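You operate a simulated robot arm through the tools that you are given. There is no shell and no other tool. Be economical: measure what you need, move in short steps, check, and stop when the job is done.

You run a simulated robot arm. Do the job below in one go: nothing can be reset, and whatever is moved stays where it is left.

Task
Take the yellow can marked "sealer" from the top of the beige table and leave it on the top of the brown cabinet. Fetch the can that says "copper paste" from the top of the beige table and set it on the top of the grey bench. Put one of the shaft collars from the top of the beige table on the brown cardboard tray there. Press the vent button two times. Open the top brown drawer, put the spacer plate on the top of the grey bench away in the space inside and shut the drawer again. Put one of the hubs from the top of the grey bench on the blue notebook. Put the grey cassette on the top of the grey stand. The order is free. Set down upright: yellow can.

Only the result counts: the job must be done as asked and must still hold three seconds after the hand-in. Knocking over, shifting, dropping, spilling or breaking anything else fails it.

Robot
A 7-joint arm with a vacuum gripper on a trunk, on a base that drives. Base frame: it is fixed to the floor where the robot stands at the start and does not move with it; the origin is under the middle of the robot, x ahead of it, y to its left, z up; the surface under the hand at the start is at about z = 80. Units: cm, degrees, N and s.
With the tool pointing down near the work surface it reaches from about 10 to 60 cm from the robot's upright axis, wherever it stands. Its first joint turns from -69.0 to 172.0 degrees. Places, roughly: blue can, small grease can [50, 50, 75]; blue notebook [350, -75, 75]; cardboard tray (10x10x3 cm) [70, 60, 80]; grey cassette [50, 375, 75]; grey stand [200, 430, 70]; hub (6x6x3 cm) [20, 180, 90]; shaft collar (6x6x2 cm) [100, 90, 80]; space in the top brown drawer [-200, -120, 80]; spacer plate (6x7x3 cm) [50, 190, 90]; top brown drawer [-190, -120, 90]; top of the brown cabinet [-200, -120, 100]; top of the grey bench [50, 210, 80]; vent button [120, 140, 90]; yellow can [50, 0, 75]. Payload 1.06 kg.
Tool frame: the origin (TCP) lies in the middle of the cups' lips, and z points out of the cups. The gripper has 1 cup of 2.4 cm across, covering 2.4 by 2.4 cm (tool x, y); the bellows give 0.8 cm. With the vacuum on, a cup seals on a smooth face that it is pressed against (1 to 4 N); it does not hold porous or soft things. The pull reaches 23 N.
Orientation is that of the tool frame in the base frame, as a unit quaternion [w, x, y, z]. With the cups facing straight down, the tool's x points along the base's -x, its y along +y and its z along -z.

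Tools
- The arm moves only by the tool apply_moves. Its argument "steps" is a list of rows, each a list of 3 entries, a list of its own where there are three numbers: the shift along the tool's x, y, z in cm, then the turn, a rotation vector about the tool's x, y, z in degrees, then the vacuum: 1 switches it on, 0 off. In form: [[[tx, ty, tz], [wx, wy, wz], suction], ...]. A call has 1 to 20 rows; each row shifts and turns the commanded pose from where the row before left it, along the tool's axes as they then stand. A row lasts 0.2 s, in which the tool goes at most 5 cm and 8.6 degrees; a call with a longer step from one row to the next is refused whole, and so is a gripper value outside its range. A pose out of reach is approached as far as the arm can. The call stops where the force on the tool passes 40 N (or 10 N more than at its start, if that is more) or the arm is blocked; 0.2 s more then pass. The pull builds up within a second once a cup has sealed. Time passes only in rows, and 0.2 s behind the last, so rows that do not move give it time. The reply holds the time, the measured pose of the TCP, the force on the tool along the base axes and the pull of the vacuum, in the units named above and with some noise, with the torque about the TCP (base axes, N m) and any sound that the robot's microphone picked up.
- Cameras (640 x 400 px; columns grow to the right, rows downward): "scene" is now at [16.13, 4.14, 124.26]; the picture's right is [0.36, -0.93, 0.00], its down [-0.49, -0.19, -0.85] and it looks along [0.79, 0.31, -0.53] (base axes); focal length 214 px, centre (320, 200). "wrist" rides on the gripper at [7.8, 1.9, -9.6] in the tool frame; the picture's right is [-0.24, 0.97, 0.00], its down [-0.71, -0.17, -0.69] and it looks along [-0.67, -0.16, 0.73] (tool axes); focal length 243 px, centre (320, 200). There is no depth. A picture from a camera that has moved, and an enlarged one, comes with that camera's place and axes in the base frame and with its lens. The place of the scene camera against the robot may be out by one fixed shift of up to 1.8 cm in any direction.
- grab_frame(camera): a new picture of that camera. The clock stands still meanwhile.
- move_column(by): slides the trunk up (or, below 0, down) by that many cm; the arm and the scene camera ride with it, the base frame stays. It gives what a move gives, with no picture.
- drive_base(legs): drives the robot by 1 to 6 legs, each [ahead, left, turn to the left] in cm, cm and degrees, along the robot's own axes; the way and the turn of a leg run together, so that a leg with both is an arc; at most 150 cm and 180 degrees a leg. The arm and the cameras ride along, it lands a little off, and it stops where it bumps. It gives what a move gives.
- pan_tilt(pan, tilt): turns the head with the scene camera to pan (to the left, within 80 degrees either way) and tilt (down, from -29 to 69), counted from straight ahead of the robot. It gives what a move gives.
- enlarge(camera, box): a new picture of the part [left, top, right, bottom] of that camera's present view, enlarged. The clock stands still meanwhile.
- sign_off(): hands the job in; it is judged then, once.

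Work in short steps. Places have to be worked out from the pictures, the camera data and where the tool is seen: move nearer, look again, correct. Check each grasp and each placing, and mend what went wrong. You have 217 turns and 198 pictures in all, those below and enlarged ones among them. Switch the vacuum off and draw the arm clear of the work before you hand the job in, unless the task says otherwise; then end with one line.

The tools are called after "Emit:" as a command line: name --argument value ..., lists and objects as JSON in quotes. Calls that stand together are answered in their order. apply_moves: Moves the arm, as the interface text tells. Its arguments: {"type":"object","properties":{"steps":{"type":"array","items":{"type":"array"}}},"required":["steps"]} The other tools are called the same way: move_column (by) slides the trunk up or down; drive_base (legs) drives the base; pan_tilt (pan, tilt) turns the head that bears the scene camera; grab_frame (camera) takes a picture; enlarge (camera, box) takes an enlarged picture of a part of a camera's view; sign_off () hands the job in.

At the start:

```text
clock: 0.0
ee_pos: [33.49, 3.98, 113.19]
tcp_rot: [0.0, 0.0, 1.0, 0.0]
contact_force: [-1.1, -1.0, 0.3]
torque: [0.03, 0.0, 0.02]
pull: 0.1
trunk travel left (down, up): [-40.0, 9.2]
robot x, y, heading: [-0.12, -0.29, 0.1]
head pan, tilt: [21.4, 32.0]
```

scene: 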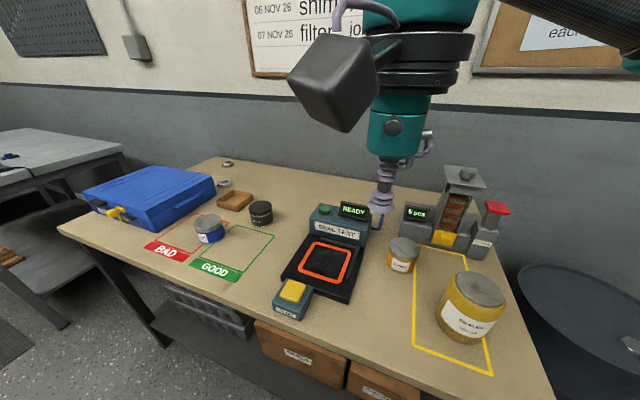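
wrist: 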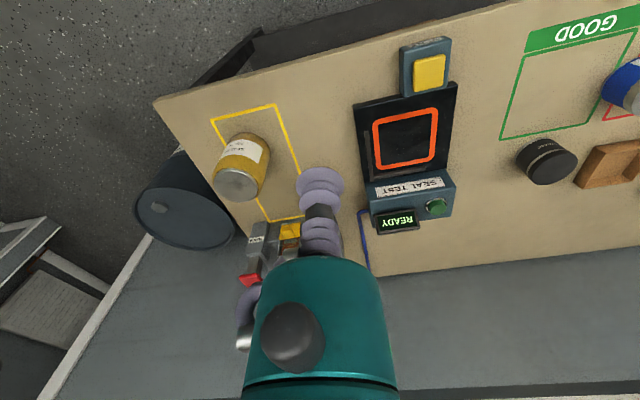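

I see the beige table with several cans. I'll zoom in to read the labels.

Emit:
enlarge --camera "scene" --box '[80, 150, 300, 290]'

Emit:
enlarge --camera "scene" --box '[260, 160, 540, 380]'

```text
2.86 times, centred on (190, 220) of scene
camera zoom: at [16.13, 4.14, 124.26], right [0.36, -0.93, 0.0], down [-0.49, -0.19, -0.85], along [0.79, 0.31, -0.53], focal length 613 px, centre (691, 143)
```

zoom: 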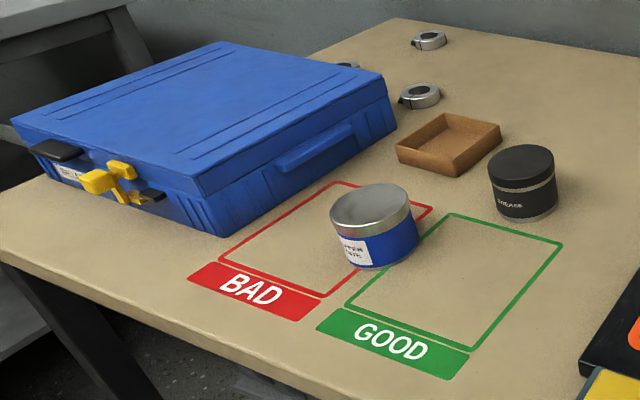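

```text
1.82 times, centred on (400, 270) of scene
camera zoom: at [16.13, 4.14, 124.26], right [0.36, -0.93, 0.0], down [-0.49, -0.19, -0.85], along [0.79, 0.31, -0.53], focal length 390 px, centre (174, 73)
```

zoom: 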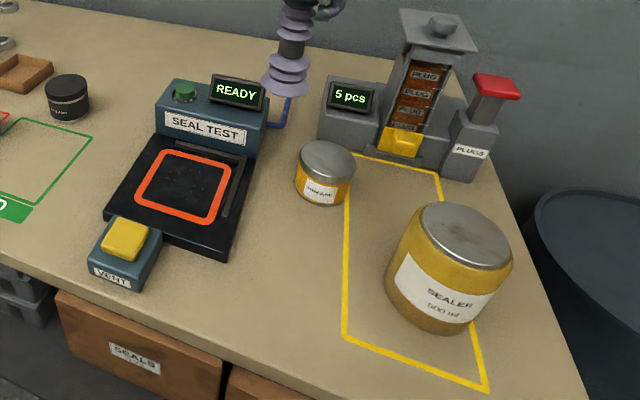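

Labels need more magnification, and I want a look to the left for the vent button and grey bench.

Emit:
enlarge --camera "scene" --box '[190, 195, 280, 250]'

Emit:
enlarge --camera "scene" --box '[380, 230, 430, 280]'

Emit:
pan_tilt --pan 75 --tilt 15

Emit:
grab_frame --camera "scene"

```text
7.11 times, centred on (235, 222) of scene
camera zoom: at [16.13, 4.14, 124.26], right [0.36, -0.93, 0.0], down [-0.49, -0.19, -0.85], along [0.79, 0.31, -0.53], focal length 1525 px, centre (924, 40)
```

zoom: 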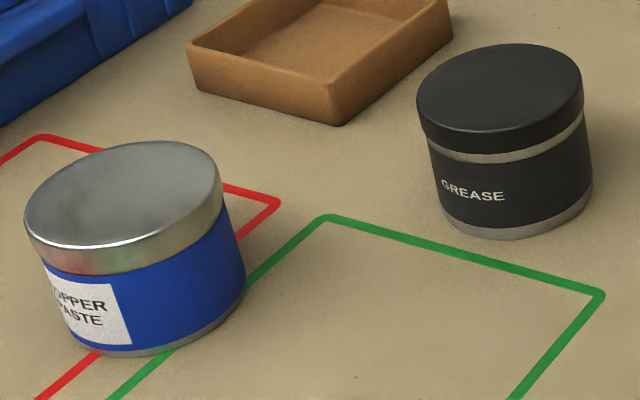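

```text
8.00 times, centred on (405, 255) of scene
camera zoom: at [16.13, 4.14, 124.26], right [0.36, -0.93, 0.0], down [-0.49, -0.19, -0.85], along [0.79, 0.31, -0.53], focal length 1716 px, centre (-360, -240)
```

zoom: 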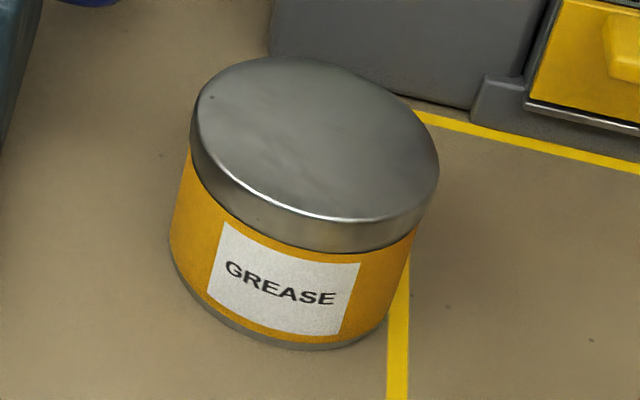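

```text
clock: 1.2
ee_pos: [33.55, 4.09, 113.11]
tcp_rot: [0.0, 0.0, 1.0, 0.0]
contact_force: [-0.2, 0.5, -0.4]
torque: [0.04, -0.01, 0.03]
pull: 0.0
trunk travel left (down, up): [-40.0, 9.2]
robot x, y, heading: [-0.1, 0.1, 0.1]
head pan, tilt: [75.0, 15.0]
```

```text
191 pictures are left
camera scene: at [10.21, 9.9, 126.99], right [0.97, -0.26, 0.0], down [-0.07, -0.25, -0.97], along [0.25, 0.93, -0.26], focal length 214 px, centre (320, 200)
```

scene: 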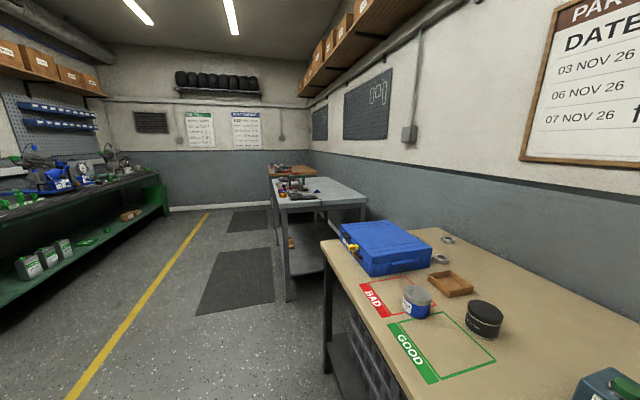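

Let me zoom on the grey bench region and the wall behind.

Emit:
enlarge --camera "scene" --box '[250, 150, 410, 250]'

Emit:
pan_tilt --pan -80 --tilt 20

Emit:
grab_frame --camera "scene"

```text
4.00 times, centred on (330, 200) of scene
camera zoom: at [10.21, 9.9, 126.99], right [0.97, -0.26, 0.0], down [-0.07, -0.25, -0.97], along [0.25, 0.93, -0.26], focal length 858 px, centre (280, 200)
```

zoom: 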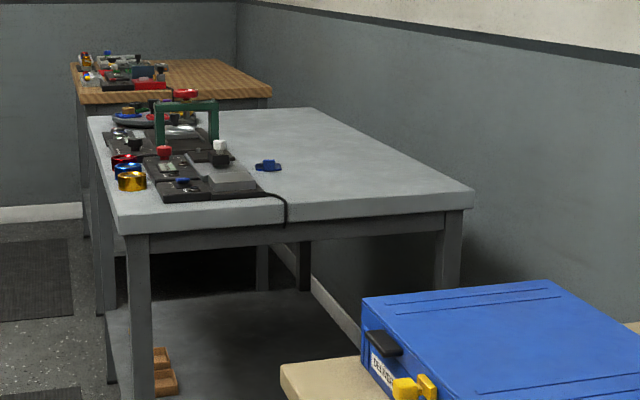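

```text
clock: 3.6
ee_pos: [33.47, 3.98, 113.06]
tcp_rot: [0.0, 0.0, 1.0, 0.0]
contact_force: [-0.5, 1.1, 0.8]
torque: [0.01, -0.01, 0.01]
pull: 0.1
trunk travel left (down, up): [-40.0, 9.2]
robot x, y, heading: [0.3, 0.21, 0.1]
head pan, tilt: [-80.0, 20.0]
```

```text
189 pictures are left
camera scene: at [9.41, -8.29, 126.18], right [-0.98, -0.17, 0.0], down [-0.06, 0.34, -0.94], along [0.16, -0.93, -0.34], focal length 214 px, centre (320, 200)
```

scene: 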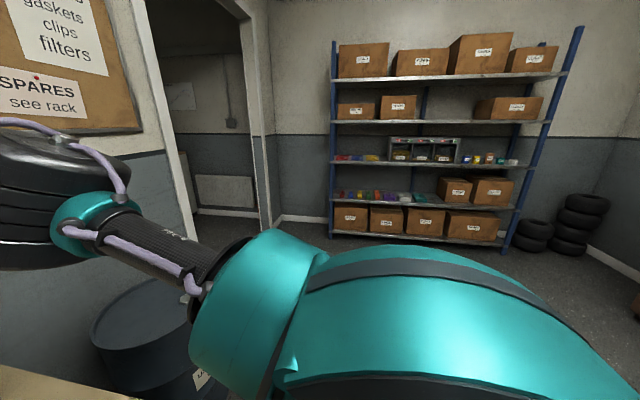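

The VENT button visible is the yellow one on the seal tester (~[41,20]). I'll start with the yellow sealer can, which I judge at about [50,-14]; I move the tool above it and look with the wrist camera.

Emit:
apply_moves --steps '[[[-2, -2.3, 1.5], [0, 0, 0], 0], [[-2, -2.3, 1.5], [0, 0, 0], 0], [[-2, -2.3, 1.5], [0, 0, 0], 0], [[-2, -2.3, 1.5], [0, 0, 0], 0], [[-2, -2.3, 1.5], [0, 0, 0], 0], [[-2, -2.3, 1.5], [0, 0, 0], 0], [[-2, -2.3, 1.5], [0, 0, 0], 0], [[-2, -2.3, 1.5], [0, 0, 0], 0]]'

Emit:
grab_frame --camera "wrist"

Emit:
pan_tilt --pan 0 --tilt 40

Emit:
grab_frame --camera "scene"

```text
clock: 5.4
ee_pos: [49.53, -14.3, 101.15]
tcp_rot: [0.0, -0.001, 1.0, 0.0]
contact_force: [0.6, 0.1, -0.4]
torque: [-0.01, 0.0, -0.01]
pull: 0.0
trunk travel left (down, up): [-40.0, 9.2]
robot x, y, heading: [-0.07, -0.02, -0.0]
head pan, tilt: [-80.0, 20.0]
```

```text
188 pictures are left
camera wrist: at [41.67, -12.44, 110.59], right [0.23, 0.97, 0.0], down [0.71, -0.17, 0.69], along [0.67, -0.16, -0.73], focal length 243 px, centre (320, 200)
```

wrist: 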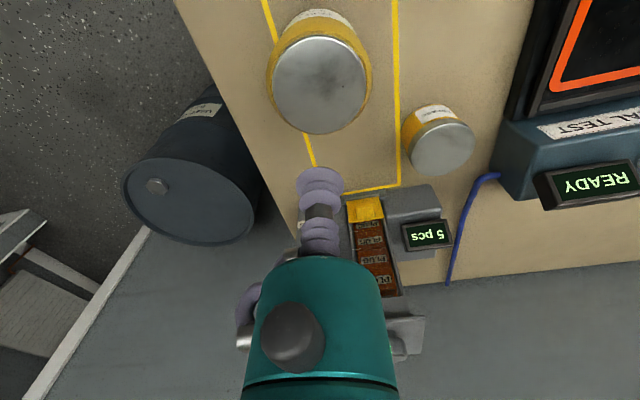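

```text
clock: 7.0
ee_pos: [49.28, -14.3, 101.07]
tcp_rot: [0.0, 0.0, 1.0, 0.0]
contact_force: [-0.4, 0.9, 0.1]
torque: [0.0, -0.02, 0.04]
pull: 0.0
trunk travel left (down, up): [-40.0, 9.2]
robot x, y, heading: [0.26, -0.13, 0.1]
head pan, tilt: [0.0, 40.0]
```

```text
187 pictures are left
camera scene: at [16.29, 0.87, 123.04], right [0.0, -1.0, 0.0], down [-0.64, 0.0, -0.77], along [0.77, 0.0, -0.64], focal length 214 px, centre (320, 200)
```

scene: 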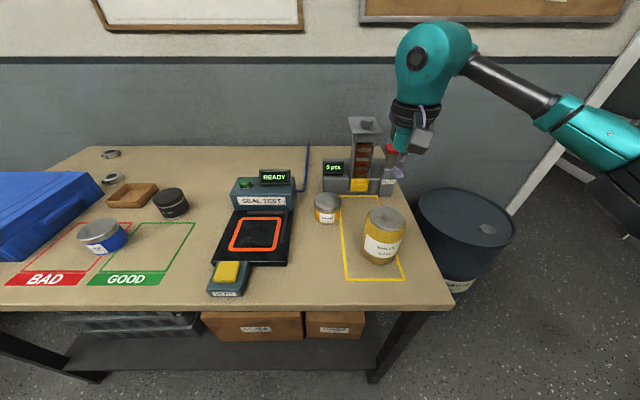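

The can's lid centre solves to about [48.7,-14.2], with the lid near z≈89. I descend with the suction on, in steps.

Emit:
apply_moves --steps '[[[0.3, 0, 3.5], [0, 0, 0], 1], [[0.2, 0, 3.5], [0, 0, 0], 1], [[0, 0, 2], [0, 0, 0], 1], [[0, 0, 1], [0, 0, 0], 1]]'

Emit:
grab_frame --camera "wrist"

```text
clock: 8.0
ee_pos: [49.07, -14.32, 91.49]
tcp_rot: [0.003, -0.001, 1.0, 0.0]
contact_force: [-0.3, -2.5, 16.5]
torque: [-0.04, 0.03, 0.18]
pull: 22.7
trunk travel left (down, up): [-40.0, 9.2]
robot x, y, heading: [0.09, 0.55, -0.1]
head pan, tilt: [0.0, 40.0]
```

```text
186 pictures are left
camera wrist: at [41.12, -12.39, 100.95], right [0.24, 0.97, 0.0], down [0.7, -0.17, 0.69], along [0.67, -0.16, -0.73], focal length 243 px, centre (320, 200)
```

wrist: 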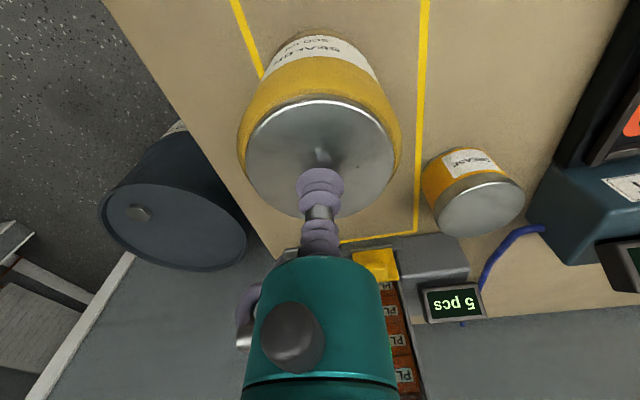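

It sealed, but the grip is about 1.6 cm off the lid's centre (too far in +x). I release, rise, shift and regrip with less force.

Emit:
apply_moves --steps '[[[0, 0, -0.4], [0, 0, 0], 0], [[0, 0, 0], [0, 0, 0], 0], [[0, 0, 0], [0, 0, 0], 0], [[0, 0, 0], [0, 0, 0], 0], [[0, 0, -1], [0, 0, 0], 0], [[0, 0, -1], [0, 0, 0], 0], [[1.6, 0.4, 0], [0, 0, 0], 0], [[0, 0, 1], [0, 0, 0], 1], [[0, 0, 0.5], [0, 0, 0], 1], [[0, 0, 0.3], [0, 0, 0], 1], [[0, 0, 0.2], [0, 0, 0], 1], [[0, 0, 0], [0, 0, 0], 1]]'

Emit:
grab_frame --camera "wrist"

```text
clock: 10.6
ee_pos: [47.35, -13.95, 91.66]
tcp_rot: [0.001, 0.001, 1.0, 0.0]
contact_force: [-4.5, 0.0, 3.6]
torque: [0.0, 0.03, -0.01]
pull: 22.4
trunk travel left (down, up): [-40.0, 9.2]
robot x, y, heading: [-0.01, 0.08, -0.3]
head pan, tilt: [0.0, 40.0]
```

```text
185 pictures are left
camera wrist: at [39.56, -12.0, 101.15], right [0.23, 0.97, 0.0], down [0.71, -0.17, 0.69], along [0.67, -0.16, -0.73], focal length 243 px, centre (320, 200)
```

wrist: 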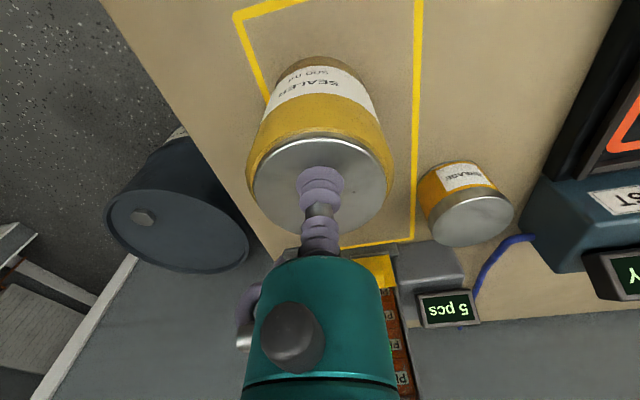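

Well centred now. I lift the can, feel its weight and pull the arm in.

Emit:
apply_moves --steps '[[[0, 0, -0.5], [0, 0, 0], 1], [[0, 0, -1.5], [0, 0, 0], 1], [[0, 0, -2.5], [0, 0, 0], 1], [[0, 0, -3], [0, 0, 0], 1], [[0, 0, -3], [0, 0, 0], 1], [[0, 0, -3], [0, 0, 0], 1], [[1, 0, -3], [0, 0, 0], 1], [[2.5, 0.5, -3], [0, 0, 0], 1], [[2.5, 1, -2], [0, 0, 0], 1], [[2.5, 1.5, -1], [0, 0, 0], 1], [[2.5, 1.5, 0], [0, 0, 0], 1], [[2.5, 1.5, 0], [0, 0, 0], 1]]'

Emit:
pan_tilt --pan -20 --tilt 40

Emit:
grab_frame --camera "scene"

```text
clock: 13.2
ee_pos: [33.94, -7.75, 114.24]
tcp_rot: [0.001, 0.0, 1.0, 0.0]
contact_force: [0.2, 0.1, -6.5]
torque: [0.03, 0.08, 0.0]
pull: 22.9
trunk travel left (down, up): [-40.0, 9.2]
robot x, y, heading: [-0.05, 0.09, 0.0]
head pan, tilt: [0.0, 40.0]
```

```text
clock: 14.0
ee_pos: [33.87, -7.86, 114.03]
tcp_rot: [0.0, 0.0, 1.0, 0.0]
contact_force: [0.2, 0.2, -6.1]
torque: [0.0, 0.04, -0.04]
pull: 22.5
trunk travel left (down, up): [-40.0, 9.2]
robot x, y, heading: [0.08, 0.48, -0.1]
head pan, tilt: [-20.0, 40.0]
```

```text
184 pictures are left
camera scene: at [15.81, -2.03, 123.03], right [-0.34, -0.94, 0.0], down [-0.6, 0.22, -0.77], along [0.72, -0.26, -0.64], focal length 214 px, centre (320, 200)
```

scene: 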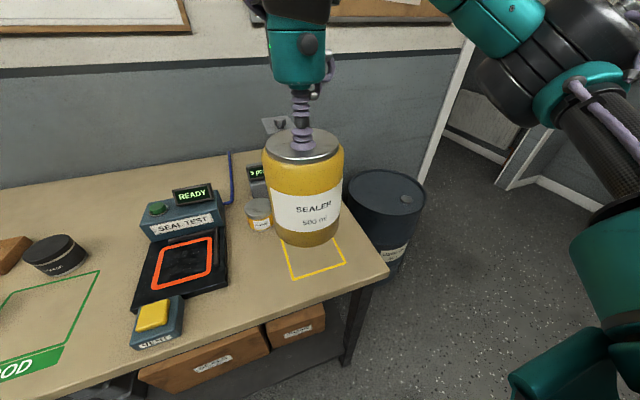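

The can is held steadily (~0.64 kg). I back away from the table and turn toward the brown cabinet.

Emit:
drive_base --legs '[[-45, 0, 0], [0, 0, -135]]'

Emit:
pan_tilt --pan 0 --tilt 20

Emit:
grab_frame --camera "scene"

```text
clock: 22.3
ee_pos: [-75.05, -18.92, 114.06]
tcp_rot: [0.0, 0.922, 0.387, 0.0]
contact_force: [0.7, -0.4, -6.6]
torque: [0.03, -0.06, -0.02]
pull: 23.1
trunk travel left (down, up): [-40.0, 9.2]
robot x, y, heading: [-45.7, -0.5, -134.4]
head pan, tilt: [-20.0, 40.0]
```

```text
clock: 23.2
ee_pos: [-75.02, -18.86, 114.08]
tcp_rot: [0.0, 0.922, 0.387, 0.0]
contact_force: [0.2, 0.1, -5.2]
torque: [0.05, -0.06, 0.03]
pull: 23.3
trunk travel left (down, up): [-40.0, 9.2]
robot x, y, heading: [-45.62, -0.36, -134.5]
head pan, tilt: [0.0, 20.0]
```

```text
183 pictures are left
camera scene: at [-57.1, -11.38, 126.17], right [-0.71, 0.7, 0.0], down [0.24, 0.24, -0.94], along [-0.66, -0.67, -0.34], focal length 214 px, centre (320, 200)
```

scene: 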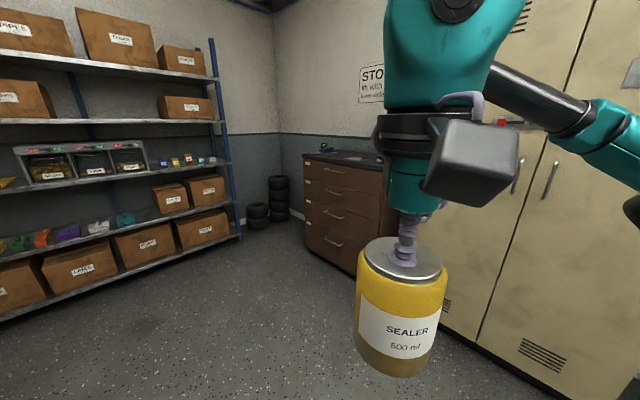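

The cabinet with drawers stands ahead at about x≈-175 front, y≈-140..-80, facing +x. I drive closer and turn to face it.

Emit:
drive_base --legs '[[100, 25, 0], [0, 0, -45.5]]'

Emit:
pan_tilt --pan 0 --tilt 35

Emit:
grab_frame --camera "scene"

```text
clock: 30.6
ee_pos: [-132.7, -83.27, 114.09]
tcp_rot: [0.001, 1.0, 0.007, 0.001]
contact_force: [-0.5, -1.0, -5.1]
torque: [-0.01, -0.08, 0.0]
pull: 22.9
trunk travel left (down, up): [-40.0, 9.2]
robot x, y, heading: [-98.57, -90.68, -179.2]
head pan, tilt: [0.0, 20.0]
```

```text
clock: 31.4
ee_pos: [-132.58, -83.26, 114.13]
tcp_rot: [-0.001, 1.0, 0.007, 0.001]
contact_force: [0.0, 0.4, -5.9]
torque: [-0.01, -0.07, 0.0]
pull: 22.8
trunk travel left (down, up): [-40.0, 9.2]
robot x, y, heading: [-98.71, -90.84, -179.3]
head pan, tilt: [0.0, 35.0]
```

```text
182 pictures are left
camera scene: at [-114.58, -90.04, 123.8], right [-0.01, 1.0, 0.0], down [0.57, 0.01, -0.82], along [-0.82, -0.01, -0.57], focal length 214 px, centre (320, 200)
```

scene: 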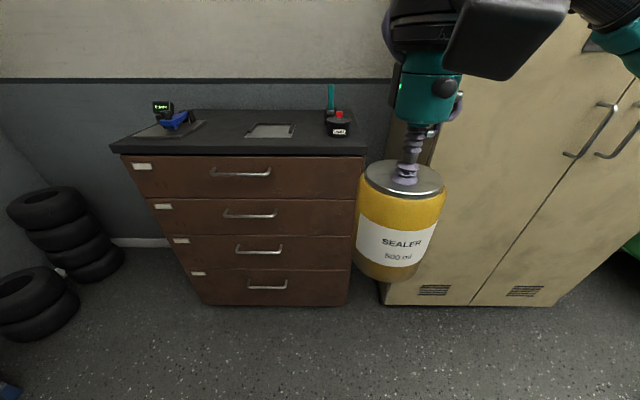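

I zoom on the cabinet top to see what stands there.

Emit:
enlarge --camera "scene" --box '[105, 70, 375, 200]'

```text
2.37 times, centred on (240, 135) of scene
camera zoom: at [-114.58, -90.04, 123.8], right [-0.01, 1.0, 0.0], down [0.57, 0.01, -0.82], along [-0.82, -0.01, -0.57], focal length 508 px, centre (510, 354)
```

zoom: 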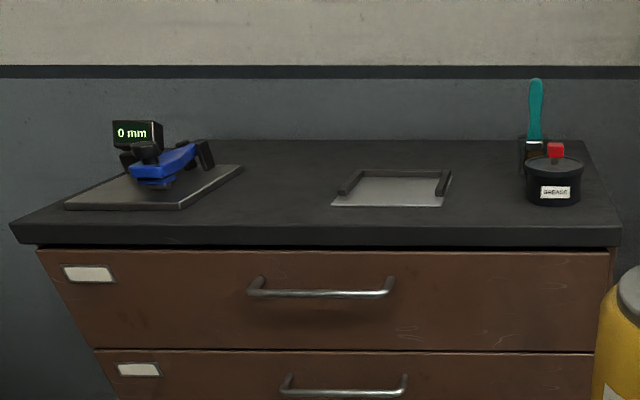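

The free spot is between the gauge base (edge y≈-140) and the grey plate (y≈-119..-101), so I plan the can at about [-190,-130]. I raise the trunk and drive up.

Emit:
move_column --by 8.5

Emit:
drive_base --legs '[[0, 35, 0], [38, 0, -0.7]]'

Emit:
grab_frame --camera "wrist"

Emit:
grab_frame --camera "scene"

```text
clock: 32.6
ee_pos: [-132.72, -83.25, 122.59]
tcp_rot: [0.0, 1.0, 0.006, 0.001]
contact_force: [0.7, 0.3, -6.7]
torque: [-0.01, -0.05, 0.0]
pull: 23.5
trunk travel left (down, up): [-48.5, 0.7]
robot x, y, heading: [-98.66, -90.51, -179.0]
head pan, tilt: [0.0, 35.0]
```

```text
clock: 38.2
ee_pos: [-169.29, -118.0, 122.68]
tcp_rot: [0.001, 1.0, 0.0, 0.0]
contact_force: [0.1, -0.2, -4.9]
torque: [-0.02, -0.01, 0.01]
pull: 22.8
trunk travel left (down, up): [-48.5, 0.7]
robot x, y, heading: [-135.12, -126.18, -180.0]
head pan, tilt: [0.0, 35.0]
```

```text
180 pictures are left
camera wrist: at [-161.37, -119.91, 132.08], right [-0.23, -0.97, 0.0], down [-0.71, 0.17, 0.69], along [-0.67, 0.16, -0.73], focal length 243 px, centre (320, 200)
```

wrist: 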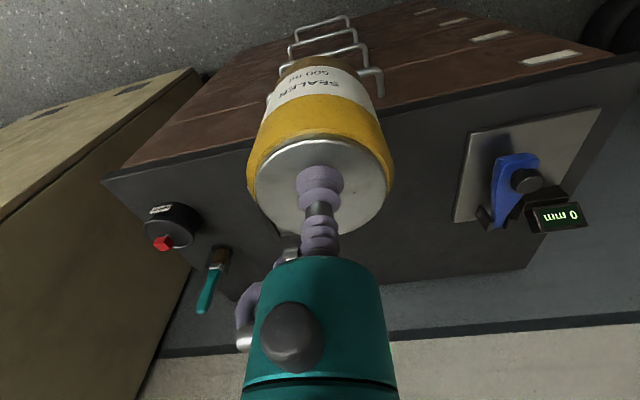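

```text
179 pictures are left
camera scene: at [-144.83, -125.02, 133.42], right [0.0, 1.0, 0.0], down [0.57, 0.0, -0.82], along [-0.82, 0.0, -0.57], focal length 214 px, centre (320, 200)
```

scene: 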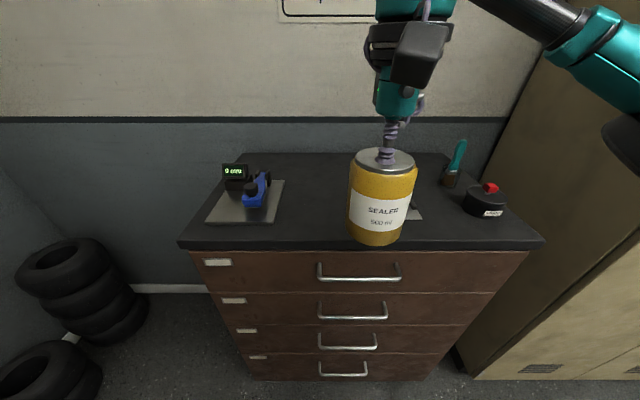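

Combining the views, the cabinet top is z≈96–97 and the gauge base's right edge is y≈-138.8. I move the can over [-191,-130] and lower partway.

Emit:
apply_moves --steps '[[[-3.1, 1.7, 0], [0, 0, 0], 1], [[-3.1, 1.7, 0], [0, 0, 0], 1], [[-3.1, 1.7, 0], [0, 0, 0], 1], [[-3.1, 1.7, 0], [0, 0, 0], 1], [[-3.1, 1.7, 0], [0, 0, 0], 1], [[-3.1, 1.7, 1], [0, 0, 0], 1], [[-3.1, 1.8, 2], [0, 0, 0], 1], [[0, 0, 3], [0, 0, 0], 1], [[0, 0, 3], [0, 0, 0], 1]]'

Emit:
grab_frame --camera "wrist"

Emit:
grab_frame --camera "scene"

```text
clock: 40.2
ee_pos: [-187.62, -128.22, 113.32]
tcp_rot: [-0.001, 1.0, 0.001, 0.0]
contact_force: [0.0, -0.7, -4.9]
torque: [-0.05, -0.06, -0.02]
pull: 23.1
out of reach, approached as far as the arm can: row 6, 7
trunk travel left (down, up): [-48.5, 0.7]
robot x, y, heading: [-135.46, -125.88, -179.9]
head pan, tilt: [0.0, 35.0]
```

```text
178 pictures are left
camera wrist: at [-179.67, -130.1, 122.79], right [-0.23, -0.97, 0.0], down [-0.71, 0.17, 0.69], along [-0.67, 0.16, -0.73], focal length 243 px, centre (320, 200)
```

wrist: 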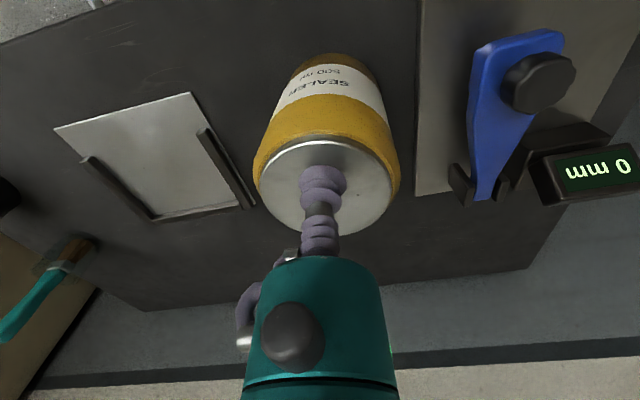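

```text
177 pictures are left
camera scene: at [-144.83, -125.03, 133.42], right [0.0, 1.0, 0.0], down [0.57, 0.0, -0.82], along [-0.82, 0.0, -0.57], focal length 214 px, centre (320, 200)
```

scene: 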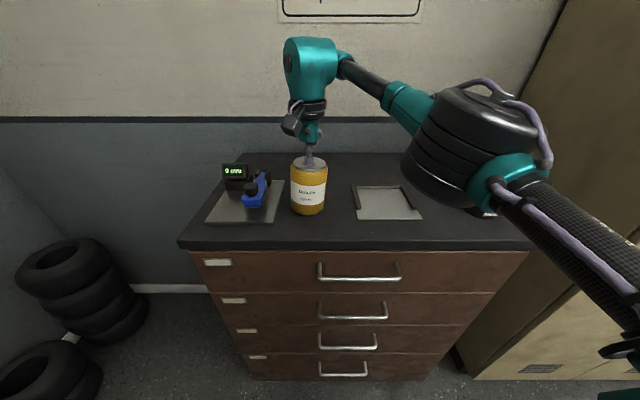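

The gap is -138…-114.6 and the can is at -128.2 — clear on both sides. I lower in small steps.

Emit:
apply_moves --steps '[[[0, 0, 2], [0, 0, 0], 1], [[0, 0, 1], [0, 0, 0], 1], [[0, 0, 0.7], [0, 0, 0], 1]]'

```text
clock: 41.0
ee_pos: [-187.32, -128.98, 110.74]
tcp_rot: [0.008, 1.0, 0.004, -0.007]
contact_force: [2.1, -8.1, 23.0]
torque: [0.3, 0.03, 0.0]
pull: 23.3
trunk travel left (down, up): [-48.5, 0.7]
robot x, y, heading: [-135.26, -126.11, -180.1]
head pan, tilt: [0.0, 35.0]
stopped in row 3: the force on the tool passed its limit at 45 N (the readings are from after the stop); the commanded pose is now the measured one
```

Contact came earlier than expected (z≈111). I check that the can sits flat on the top.

Emit:
enlarge --camera "scene" --box '[200, 120, 420, 260]'

Emit:
grab_frame --camera "wrist"

```text
2.86 times, centred on (310, 190) of scene
camera zoom: at [-144.52, -125.15, 133.46], right [0.0, 1.0, 0.0], down [0.57, 0.0, -0.82], along [-0.82, 0.0, -0.57], focal length 613 px, centre (349, 229)
```

zoom: 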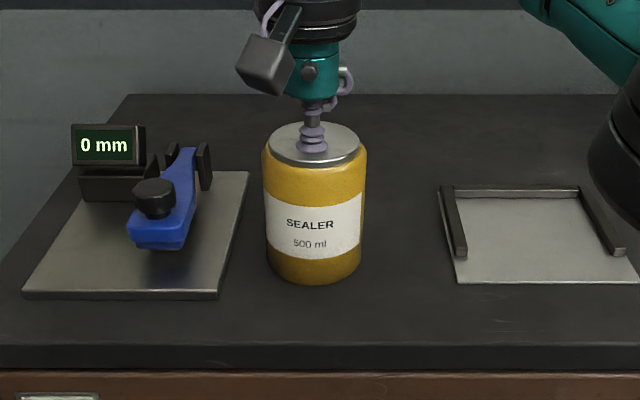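

```text
175 pictures are left
camera wrist: at [-179.29, -130.54, 120.24], right [-0.23, -0.97, 0.02], down [-0.7, 0.17, 0.69], along [-0.68, 0.14, -0.72], focal length 243 px, centre (320, 200)
```

wrist: 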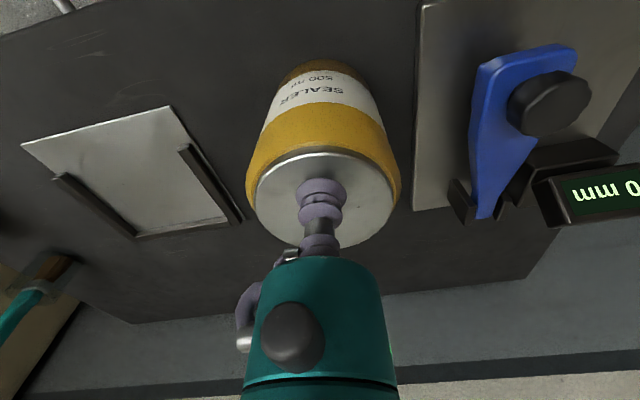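

It sits on the top, upright. I ease off, release, let the vacuum decay and rise.

Emit:
apply_moves --steps '[[[0, 0, -0.4], [0, 0, 0], 1], [[0, 0, -0.1], [0, 0, 0], 0], [[0, 0, 0], [0, 0, 0], 0], [[0, 0, 0], [0, 0, 0], 0], [[0, 0, 0], [0, 0, 0], 0], [[0, 0, 0], [0, 0, 0], 0], [[0, 0, -0.7], [0, 0, 0], 0], [[0, 0, -2], [0, 0, 0], 0], [[0, 0, -3], [0, 0, 0], 0], [[2, 0, -3], [0, 0, 0], 0], [[4, 0, -2], [0, 0, 0], 0], [[4.5, 0, 0], [0, 0, 0], 0], [[4.5, 0, 0], [0, 0, 0], 0]]'

Emit:
grab_frame --camera "scene"

```text
clock: 43.8
ee_pos: [-172.44, -128.51, 121.5]
tcp_rot: [0.004, 1.0, 0.002, -0.004]
contact_force: [0.4, -0.2, 0.0]
torque: [0.0, 0.0, 0.0]
pull: 0.1
trunk travel left (down, up): [-48.5, 0.7]
robot x, y, heading: [-135.43, -126.22, -180.0]
head pan, tilt: [0.0, 35.0]
```

```text
174 pictures are left
camera scene: at [-144.69, -125.05, 133.44], right [0.0, 1.0, 0.0], down [0.57, 0.0, -0.82], along [-0.82, 0.0, -0.57], focal length 214 px, centre (320, 200)
```

scene: 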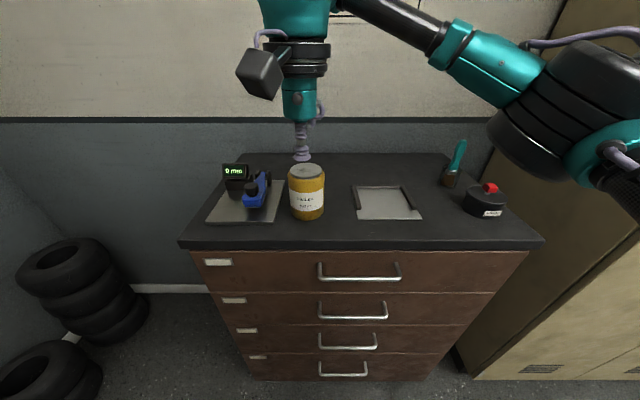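

Can is placed upright. While here I'll open the top drawer with suction on its front; I zoom on the drawer front first, then back off to make room for a horizontal tool.

Emit:
enlarge --camera "scene" --box '[180, 230, 540, 330]'

Emit:
drive_base --legs '[[-17, -6, 0]]'

Emit:
move_column --by -10

Emit:
apply_moves --steps '[[[0, 0, 1], [0, -8.2, 0], 0], [[0, 0, 1], [0, -8.2, 0], 0], [[0, 0, 1], [0, -8.2, 0], 0], [[0, 0, 0], [0, -8.2, 0], 0], [[0, 0, 0], [0, -8.2, 0], 0], [[0, 0, 0], [0, -8.2, 0], 0]]'

Emit:
grab_frame --camera "scene"

```text
1.78 times, centred on (360, 280) of scene
camera zoom: at [-144.69, -125.05, 133.44], right [0.0, 1.0, 0.0], down [0.57, 0.0, -0.82], along [-0.82, 0.0, -0.57], focal length 381 px, centre (249, 58)
```

zoom: 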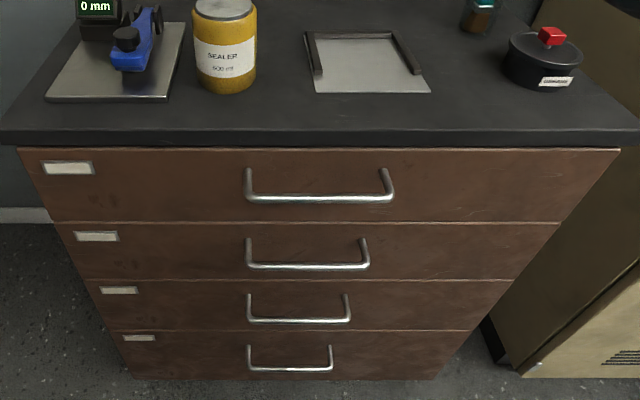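

```text
clock: 45.3
ee_pos: [-155.31, -122.59, 121.48]
tcp_rot: [0.004, 1.0, 0.005, -0.004]
contact_force: [-1.0, 0.2, 0.3]
torque: [-0.02, 0.0, -0.03]
pull: 0.1
trunk travel left (down, up): [-48.5, 0.7]
robot x, y, heading: [-118.34, -119.76, -179.7]
head pan, tilt: [0.0, 35.0]
```

```text
clock: 46.6
ee_pos: [-155.39, -122.67, 111.42]
tcp_rot: [0.004, 1.0, 0.005, -0.004]
contact_force: [0.0, -0.4, -0.1]
torque: [0.01, 0.01, 0.01]
pull: 0.0
trunk travel left (down, up): [-38.5, 10.7]
robot x, y, heading: [-118.61, -119.96, -179.8]
head pan, tilt: [0.0, 35.0]
```

```text
clock: 48.0
ee_pos: [-155.91, -122.63, 108.44]
tcp_rot: [0.007, 0.907, 0.002, -0.42]
contact_force: [-0.3, -0.3, 0.3]
torque: [-0.03, -0.02, 0.01]
pull: 0.1
trunk travel left (down, up): [-38.5, 10.7]
robot x, y, heading: [-118.16, -119.91, -179.8]
head pan, tilt: [0.0, 35.0]
```

```text
172 pictures are left
camera scene: at [-134.73, -119.14, 122.11], right [-0.01, 1.0, 0.0], down [0.57, 0.0, -0.82], along [-0.82, 0.0, -0.57], focal length 214 px, centre (320, 200)
```

scene: 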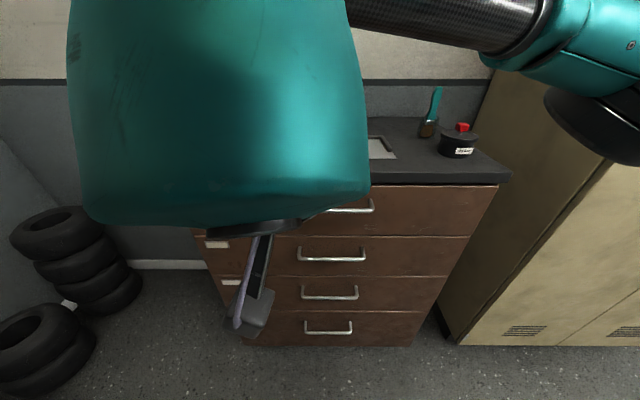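

The drawer face I estimate at x≈-180, z 76–93, handle centre y≈-115 at z≈89; I'll suck on it below the handle, around z≈81. I move the tool forward/down and finish turning it horizontal, keeping clear of the head.

Emit:
apply_moves --steps '[[[1.0, -1, 3.0], [0, 0, 0], 0], [[1.0, -1, 3.0], [0, 0, 0], 0], [[1.0, -1, 3.0], [0, 0, 0], 0], [[1.0, -1, 3.0], [0, 0, 0], 0], [[1.0, -1, 1.5], [0, -8.2, 0], 0], [[1.0, 0, 0], [0, -8.2, 0], 0], [[1.0, 0, 0], [0, -8.2, 0], 0], [[1, 0, 0], [0, -8.2, 0], 0], [[1, 0, 0], [0, -8, 0], 0]]'

Emit:
grab_frame --camera "scene"

Emit:
grab_frame --camera "wrist"

```text
clock: 50.0
ee_pos: [-161.74, -117.97, 92.27]
tcp_rot: [-0.005, -0.703, 0.0, 0.711]
contact_force: [0.6, 0.1, 0.9]
torque: [0.01, 0.01, 0.0]
pull: 0.1
trunk travel left (down, up): [-38.5, 10.7]
robot x, y, heading: [-118.56, -119.78, -179.6]
head pan, tilt: [0.0, 35.0]
```

```text
171 pictures are left
camera scene: at [-134.69, -119.26, 122.12], right [-0.01, 1.0, 0.0], down [0.57, 0.0, -0.82], along [-0.82, 0.0, -0.57], focal length 214 px, centre (320, 200)
```

scene: 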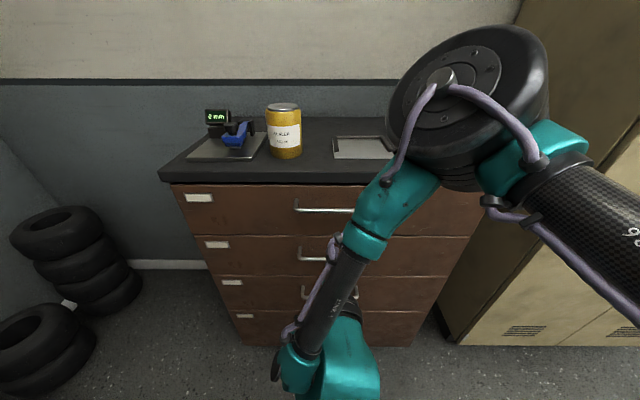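

```text
170 pictures are left
camera wrist: at [-152.1, -119.82, 84.28], right [0.01, -0.97, 0.24], down [0.69, 0.18, 0.7], along [-0.72, 0.16, 0.67], focal length 243 px, centre (320, 200)
```

wrist: 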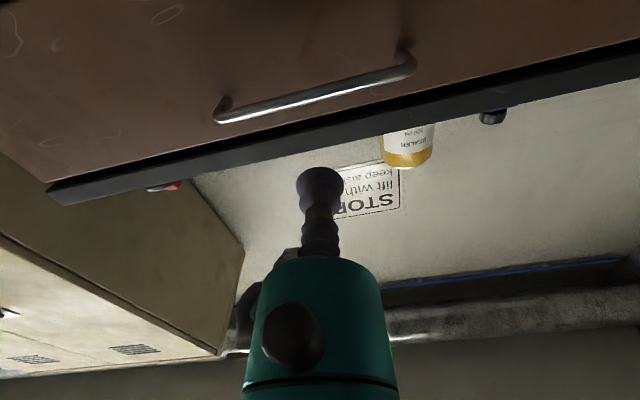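

The tool is horizontal and the handle appears at z≈92, y -107…-126. I lower to z≈84.5 and approach the face.

Emit:
apply_moves --steps '[[[2.6, -0.3, 0], [0, 0, 0], 0], [[2.6, -0.3, 0], [0, 0, 0], 0], [[2.6, -0.4, 0], [0, 0, 0], 0], [[0, 0, 3], [0, 0, 0], 0], [[0, 0, 3], [0, 0, 0], 0], [[0, 0, 2.5], [0, 0, 0], 0]]'

Emit:
grab_frame --camera "wrist"

```text
clock: 51.4
ee_pos: [-170.18, -117.99, 85.39]
tcp_rot: [-0.004, -0.706, 0.001, 0.708]
contact_force: [1.3, 0.1, -0.9]
torque: [0.01, 0.0, -0.01]
pull: 0.0
out of reach, approached as far as the arm can: row 3, 5, 6
trunk travel left (down, up): [-38.5, 10.7]
robot x, y, heading: [-118.51, -119.87, -180.0]
head pan, tilt: [0.0, 35.0]
```

```text
169 pictures are left
camera wrist: at [-160.5, -119.93, 77.53], right [0.01, -0.97, 0.24], down [0.69, 0.18, 0.7], along [-0.73, 0.16, 0.67], focal length 243 px, centre (320, 200)
```

wrist: 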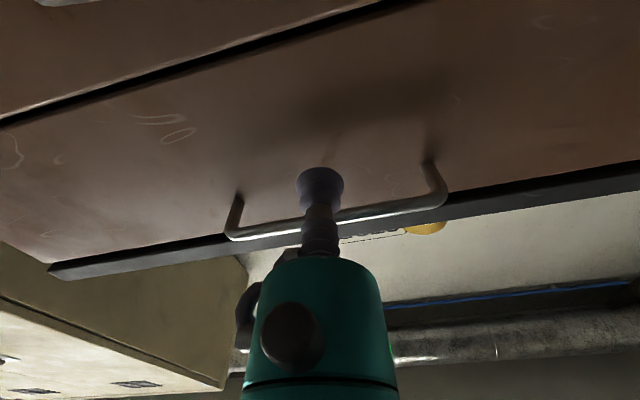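

The cup will land between handle and seam. I nudge the base 6 cm ahead since the arm neared its limit, then approach with the suction on.

Emit:
drive_base --legs '[[5, 0, 0]]'

Emit:
apply_moves --steps '[[[0, 0, 1], [0, 0, 0], 1], [[0, 0, 1], [0, 0, 0], 1]]'

```text
clock: 52.3
ee_pos: [-175.2, -118.08, 85.55]
tcp_rot: [-0.004, -0.706, 0.0, 0.708]
contact_force: [-0.4, 0.0, 0.5]
torque: [0.0, 0.02, 0.03]
pull: 0.0
trunk travel left (down, up): [-38.5, 10.7]
robot x, y, heading: [-123.07, -120.08, -179.7]
head pan, tilt: [0.0, 35.0]
```

```text
clock: 52.9
ee_pos: [-177.09, -118.3, 85.65]
tcp_rot: [-0.003, -0.707, 0.003, 0.707]
contact_force: [0.3, 0.1, 0.4]
torque: [-0.03, -0.03, -0.01]
pull: 0.0
out of reach, approached as far as the arm can: row 2
trunk travel left (down, up): [-38.5, 10.7]
robot x, y, heading: [-123.33, -119.96, -179.6]
head pan, tilt: [0.0, 35.0]
```

Not yet in contact and at the arm's limit; I lower the trunk a bit? Simpler: retract the arm 3 cm, drive 5 cm, then approach again.

Emit:
apply_moves --steps '[[[0, 0, -2], [0, 0, 0], 0], [[0, 0, -2], [0, 0, 0], 0]]'

Emit:
drive_base --legs '[[5, 0, 0]]'

Emit:
apply_moves --steps '[[[0, 0, 0.8], [0, 0, 0], 1], [[0, 0, 0.6], [0, 0, 0], 1], [[0, 0, 0.5], [0, 0, 0], 1]]'

```text
clock: 53.5
ee_pos: [-173.06, -118.33, 85.64]
tcp_rot: [-0.005, -0.705, 0.001, 0.709]
contact_force: [-0.2, 0.5, 1.1]
torque: [0.03, 0.0, -0.01]
pull: 0.1
trunk travel left (down, up): [-38.5, 10.7]
robot x, y, heading: [-123.31, -120.05, -179.7]
head pan, tilt: [0.0, 35.0]
```

```text
clock: 54.5
ee_pos: [-178.08, -118.34, 85.51]
tcp_rot: [-0.005, -0.706, 0.0, 0.708]
contact_force: [-0.7, -0.2, 0.0]
torque: [-0.01, -0.03, 0.0]
pull: 0.1
trunk travel left (down, up): [-38.5, 10.7]
robot x, y, heading: [-128.03, -120.02, -179.8]
head pan, tilt: [0.0, 35.0]
```

```text
clock: 55.1
ee_pos: [-179.03, -118.25, 85.59]
tcp_rot: [0.004, 0.707, -0.002, -0.707]
contact_force: [19.8, 2.1, 11.2]
torque: [0.1, -0.16, 0.0]
pull: 23.1
trunk travel left (down, up): [-38.5, 10.7]
robot x, y, heading: [-128.06, -120.03, -179.7]
head pan, tilt: [0.0, 35.0]
stopped in row 3: the force on the tool passed its limit at 42 N (the readings are from after the stop); the commanded pose is now the measured one
```

Sealed on the drawer front (pull 23). I pull back gently with the arm first.

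Emit:
apply_moves --steps '[[[0, 0, -0.5], [0, 0, 0], 1], [[0, 0, -0.5], [0, 0, 0], 1], [[0, 0, -1], [0, 0, 0], 1], [[0, 0, -1], [0, 0, 0], 1]]'

Emit:
grab_frame --camera "scene"

```text
clock: 56.1
ee_pos: [-176.19, -118.38, 85.51]
tcp_rot: [0.004, 0.708, -0.002, -0.706]
contact_force: [1.1, 4.9, 6.2]
torque: [0.11, -0.03, 0.04]
pull: 22.5
trunk travel left (down, up): [-38.5, 10.7]
robot x, y, heading: [-128.29, -120.02, -179.8]
head pan, tilt: [0.0, 35.0]
```

```text
168 pictures are left
camera scene: at [-144.65, -119.13, 122.11], right [-0.01, 1.0, 0.0], down [0.57, 0.0, -0.82], along [-0.82, 0.0, -0.57], focal length 214 px, centre (320, 200)
```

scene: 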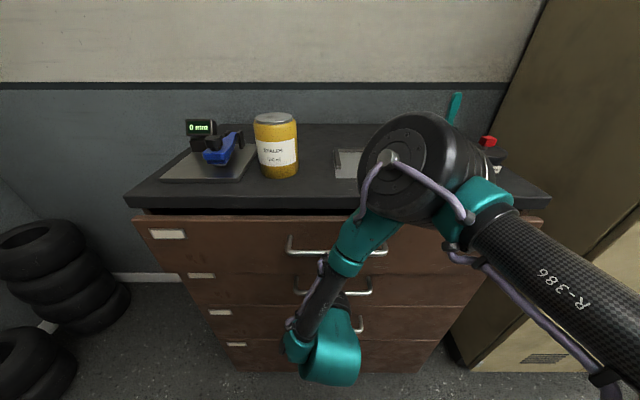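

The drawer is moving out. I pull it further by driving the base back.

Emit:
drive_base --legs '[[-12, 0, 0]]'

Emit:
grab_frame --camera "scene"

```text
clock: 57.4
ee_pos: [-164.3, -118.39, 85.52]
tcp_rot: [0.005, 0.708, -0.001, -0.706]
contact_force: [0.1, -4.8, -1.2]
torque: [0.14, -0.03, 0.0]
pull: 22.8
trunk travel left (down, up): [-38.5, 10.7]
robot x, y, heading: [-116.16, -120.3, -179.7]
head pan, tilt: [0.0, 35.0]
```

```text
167 pictures are left
camera scene: at [-132.66, -119.16, 122.11], right [0.0, 1.0, 0.0], down [0.57, 0.0, -0.82], along [-0.82, 0.0, -0.57], focal length 214 px, centre (320, 200)
```

scene: 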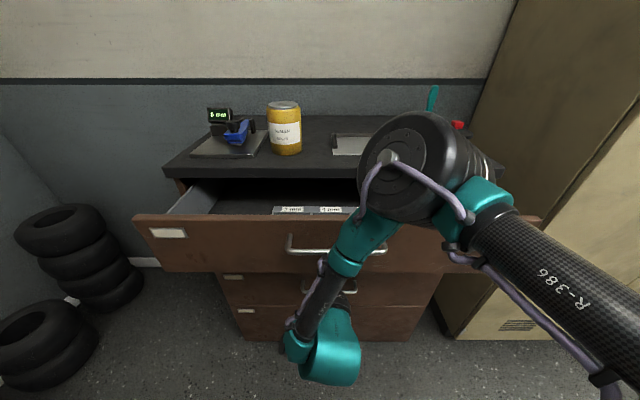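

It opens well; there are labelled contents inside. I pull another 10 cm.

Emit:
drive_base --legs '[[-10, 0, 0]]'

Emit:
enlarge --camera "scene" --box '[120, 80, 560, 300]'

```text
clock: 58.5
ee_pos: [-154.4, -118.18, 85.39]
tcp_rot: [0.005, 0.708, -0.002, -0.706]
contact_force: [-0.9, -4.4, -0.4]
torque: [0.2, 0.03, -0.01]
pull: 23.2
trunk travel left (down, up): [-38.5, 10.7]
robot x, y, heading: [-106.25, -120.23, -179.5]
head pan, tilt: [0.0, 35.0]
```

```text
1.45 times, centred on (340, 190) of scene
camera zoom: at [-122.83, -119.11, 122.11], right [0.0, 1.0, 0.0], down [0.57, 0.0, -0.82], along [-0.82, 0.0, -0.57], focal length 312 px, centre (291, 214)
```

zoom: 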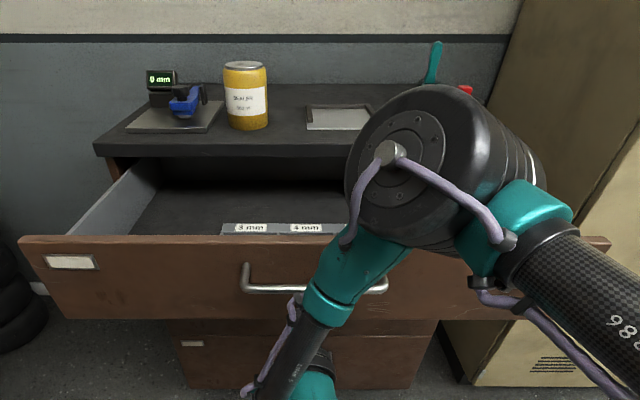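

Open by ~25 cm. I release the front, draw back and look inside the drawer.

Emit:
apply_moves --steps '[[[0, 0, 0], [0, 0, 0], 0], [[0, 0, 0], [0, 0, 0], 0], [[0, 0, 0], [0, 0, 0], 0], [[0, 0, 0], [0, 0, 0], 0], [[0, 0, -0.5], [0, 0, 0], 0], [[0, 0, -1], [0, 0, 0], 0]]'

Emit:
drive_base --legs '[[-25, 0, 0]]'

Emit:
apply_moves --steps '[[[0, 0, 0], [0, 8.2, 0], 0], [[-1, 0, 0], [0, 8.2, 0], 0], [[-1, 0, 0], [0, 8.2, 0], 0], [[-1, 0, 0], [0, 8.2, 0], 0], [[-1, 0, -1], [0, 8.2, 0], 0], [[-1, 0, -3], [0, 8.2, 0], 0], [[-1, 0, -3], [0, 8.2, 0], 0], [[-1, 0, -3], [0, 8.2, 0], 0], [[0, 0, -3], [0, 8.2, 0], 0], [[0, 0, -3], [0, 8.2, 0], 0], [[0, 0, -3], [0, 8.0, 0], 0]]'

Emit:
grab_frame --camera "scene"

```text
clock: 59.9
ee_pos: [-153.0, -118.11, 85.43]
tcp_rot: [0.005, 0.708, -0.001, -0.707]
contact_force: [0.5, 0.1, 0.0]
torque: [0.01, 0.01, 0.02]
pull: 0.1
trunk travel left (down, up): [-38.5, 10.7]
robot x, y, heading: [-106.47, -120.26, -179.5]
head pan, tilt: [0.0, 35.0]
```

```text
clock: 61.8
ee_pos: [-127.8, -118.21, 85.42]
tcp_rot: [0.006, 0.708, 0.0, -0.707]
contact_force: [0.5, -1.2, -0.1]
torque: [0.0, 0.03, 0.0]
pull: 0.0
trunk travel left (down, up): [-38.5, 10.7]
robot x, y, heading: [-81.58, -119.72, -179.5]
head pan, tilt: [0.0, 35.0]
```

```text
clock: 64.2
ee_pos: [-122.17, -117.83, 107.21]
tcp_rot: [0.004, 1.0, 0.005, 0.001]
contact_force: [-0.7, 0.0, 0.5]
torque: [-0.04, 0.04, 0.0]
pull: 0.1
trunk travel left (down, up): [-38.5, 10.7]
robot x, y, heading: [-81.16, -119.57, -179.8]
head pan, tilt: [0.0, 35.0]
```

```text
165 pictures are left
camera scene: at [-97.63, -119.0, 122.1], right [-0.01, 1.0, 0.0], down [0.57, 0.0, -0.82], along [-0.82, 0.0, -0.57], focal length 214 px, centre (320, 200)
```

scene: 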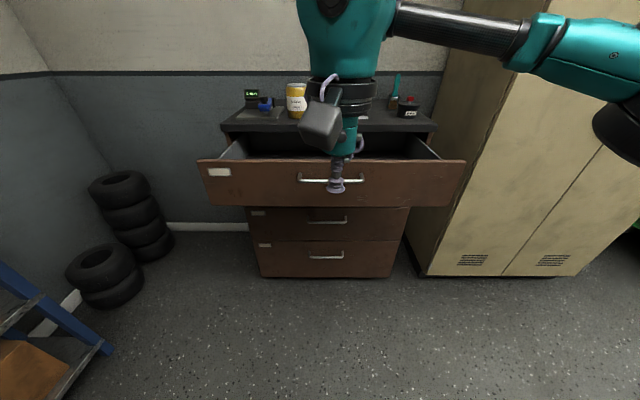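

Drawer is open and clear. I drive back to the beige table for the blue "copper paste" can.

Emit:
drive_base --legs '[[0, 0, -90], [150, -35, 0], [0, 0, -90]]'

Emit:
grab_frame --camera "scene"

```text
refused: leg 2 is longer than a leg can be; nothing moved
```

```text
164 pictures are left
camera scene: at [-97.63, -119.0, 122.1], right [-0.01, 1.0, 0.0], down [0.57, 0.0, -0.82], along [-0.82, 0.0, -0.57], focal length 214 px, centre (320, 200)
```

scene: 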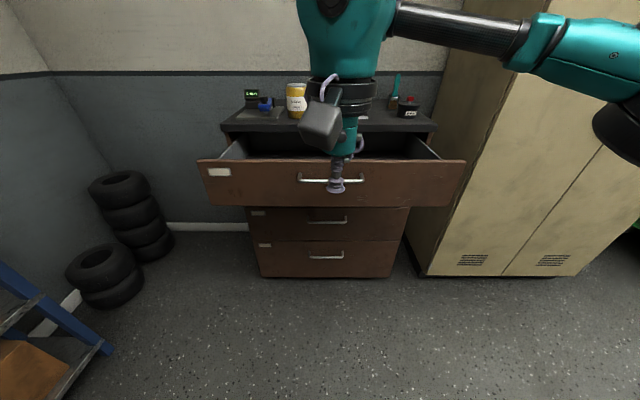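

The leg was too long; I split it.

Emit:
drive_base --legs '[[0, 0, -90], [120, -25, 0], [30, -10, 0], [0, 0, -90]]'

Emit:
grab_frame --camera "scene"

```text
clock: 79.8
ee_pos: [0.11, 27.36, 107.04]
tcp_rot: [0.0, 0.006, 1.0, 0.004]
contact_force: [0.2, -0.4, 0.4]
torque: [0.01, -0.02, 0.01]
pull: 0.0
trunk travel left (down, up): [-38.5, 10.7]
robot x, y, heading: [-40.68, 29.91, -0.9]
head pan, tilt: [0.0, 35.0]
```

```text
163 pictures are left
camera scene: at [-23.64, 30.71, 122.11], right [-0.01, -1.0, 0.0], down [-0.57, 0.01, -0.82], along [0.82, -0.01, -0.57], focal length 214 px, centre (320, 200)
```

scene: 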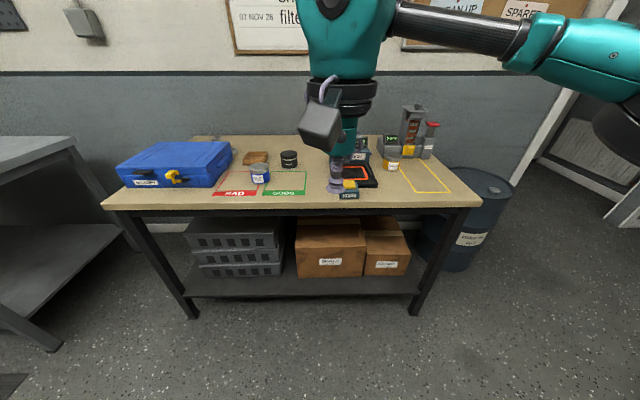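

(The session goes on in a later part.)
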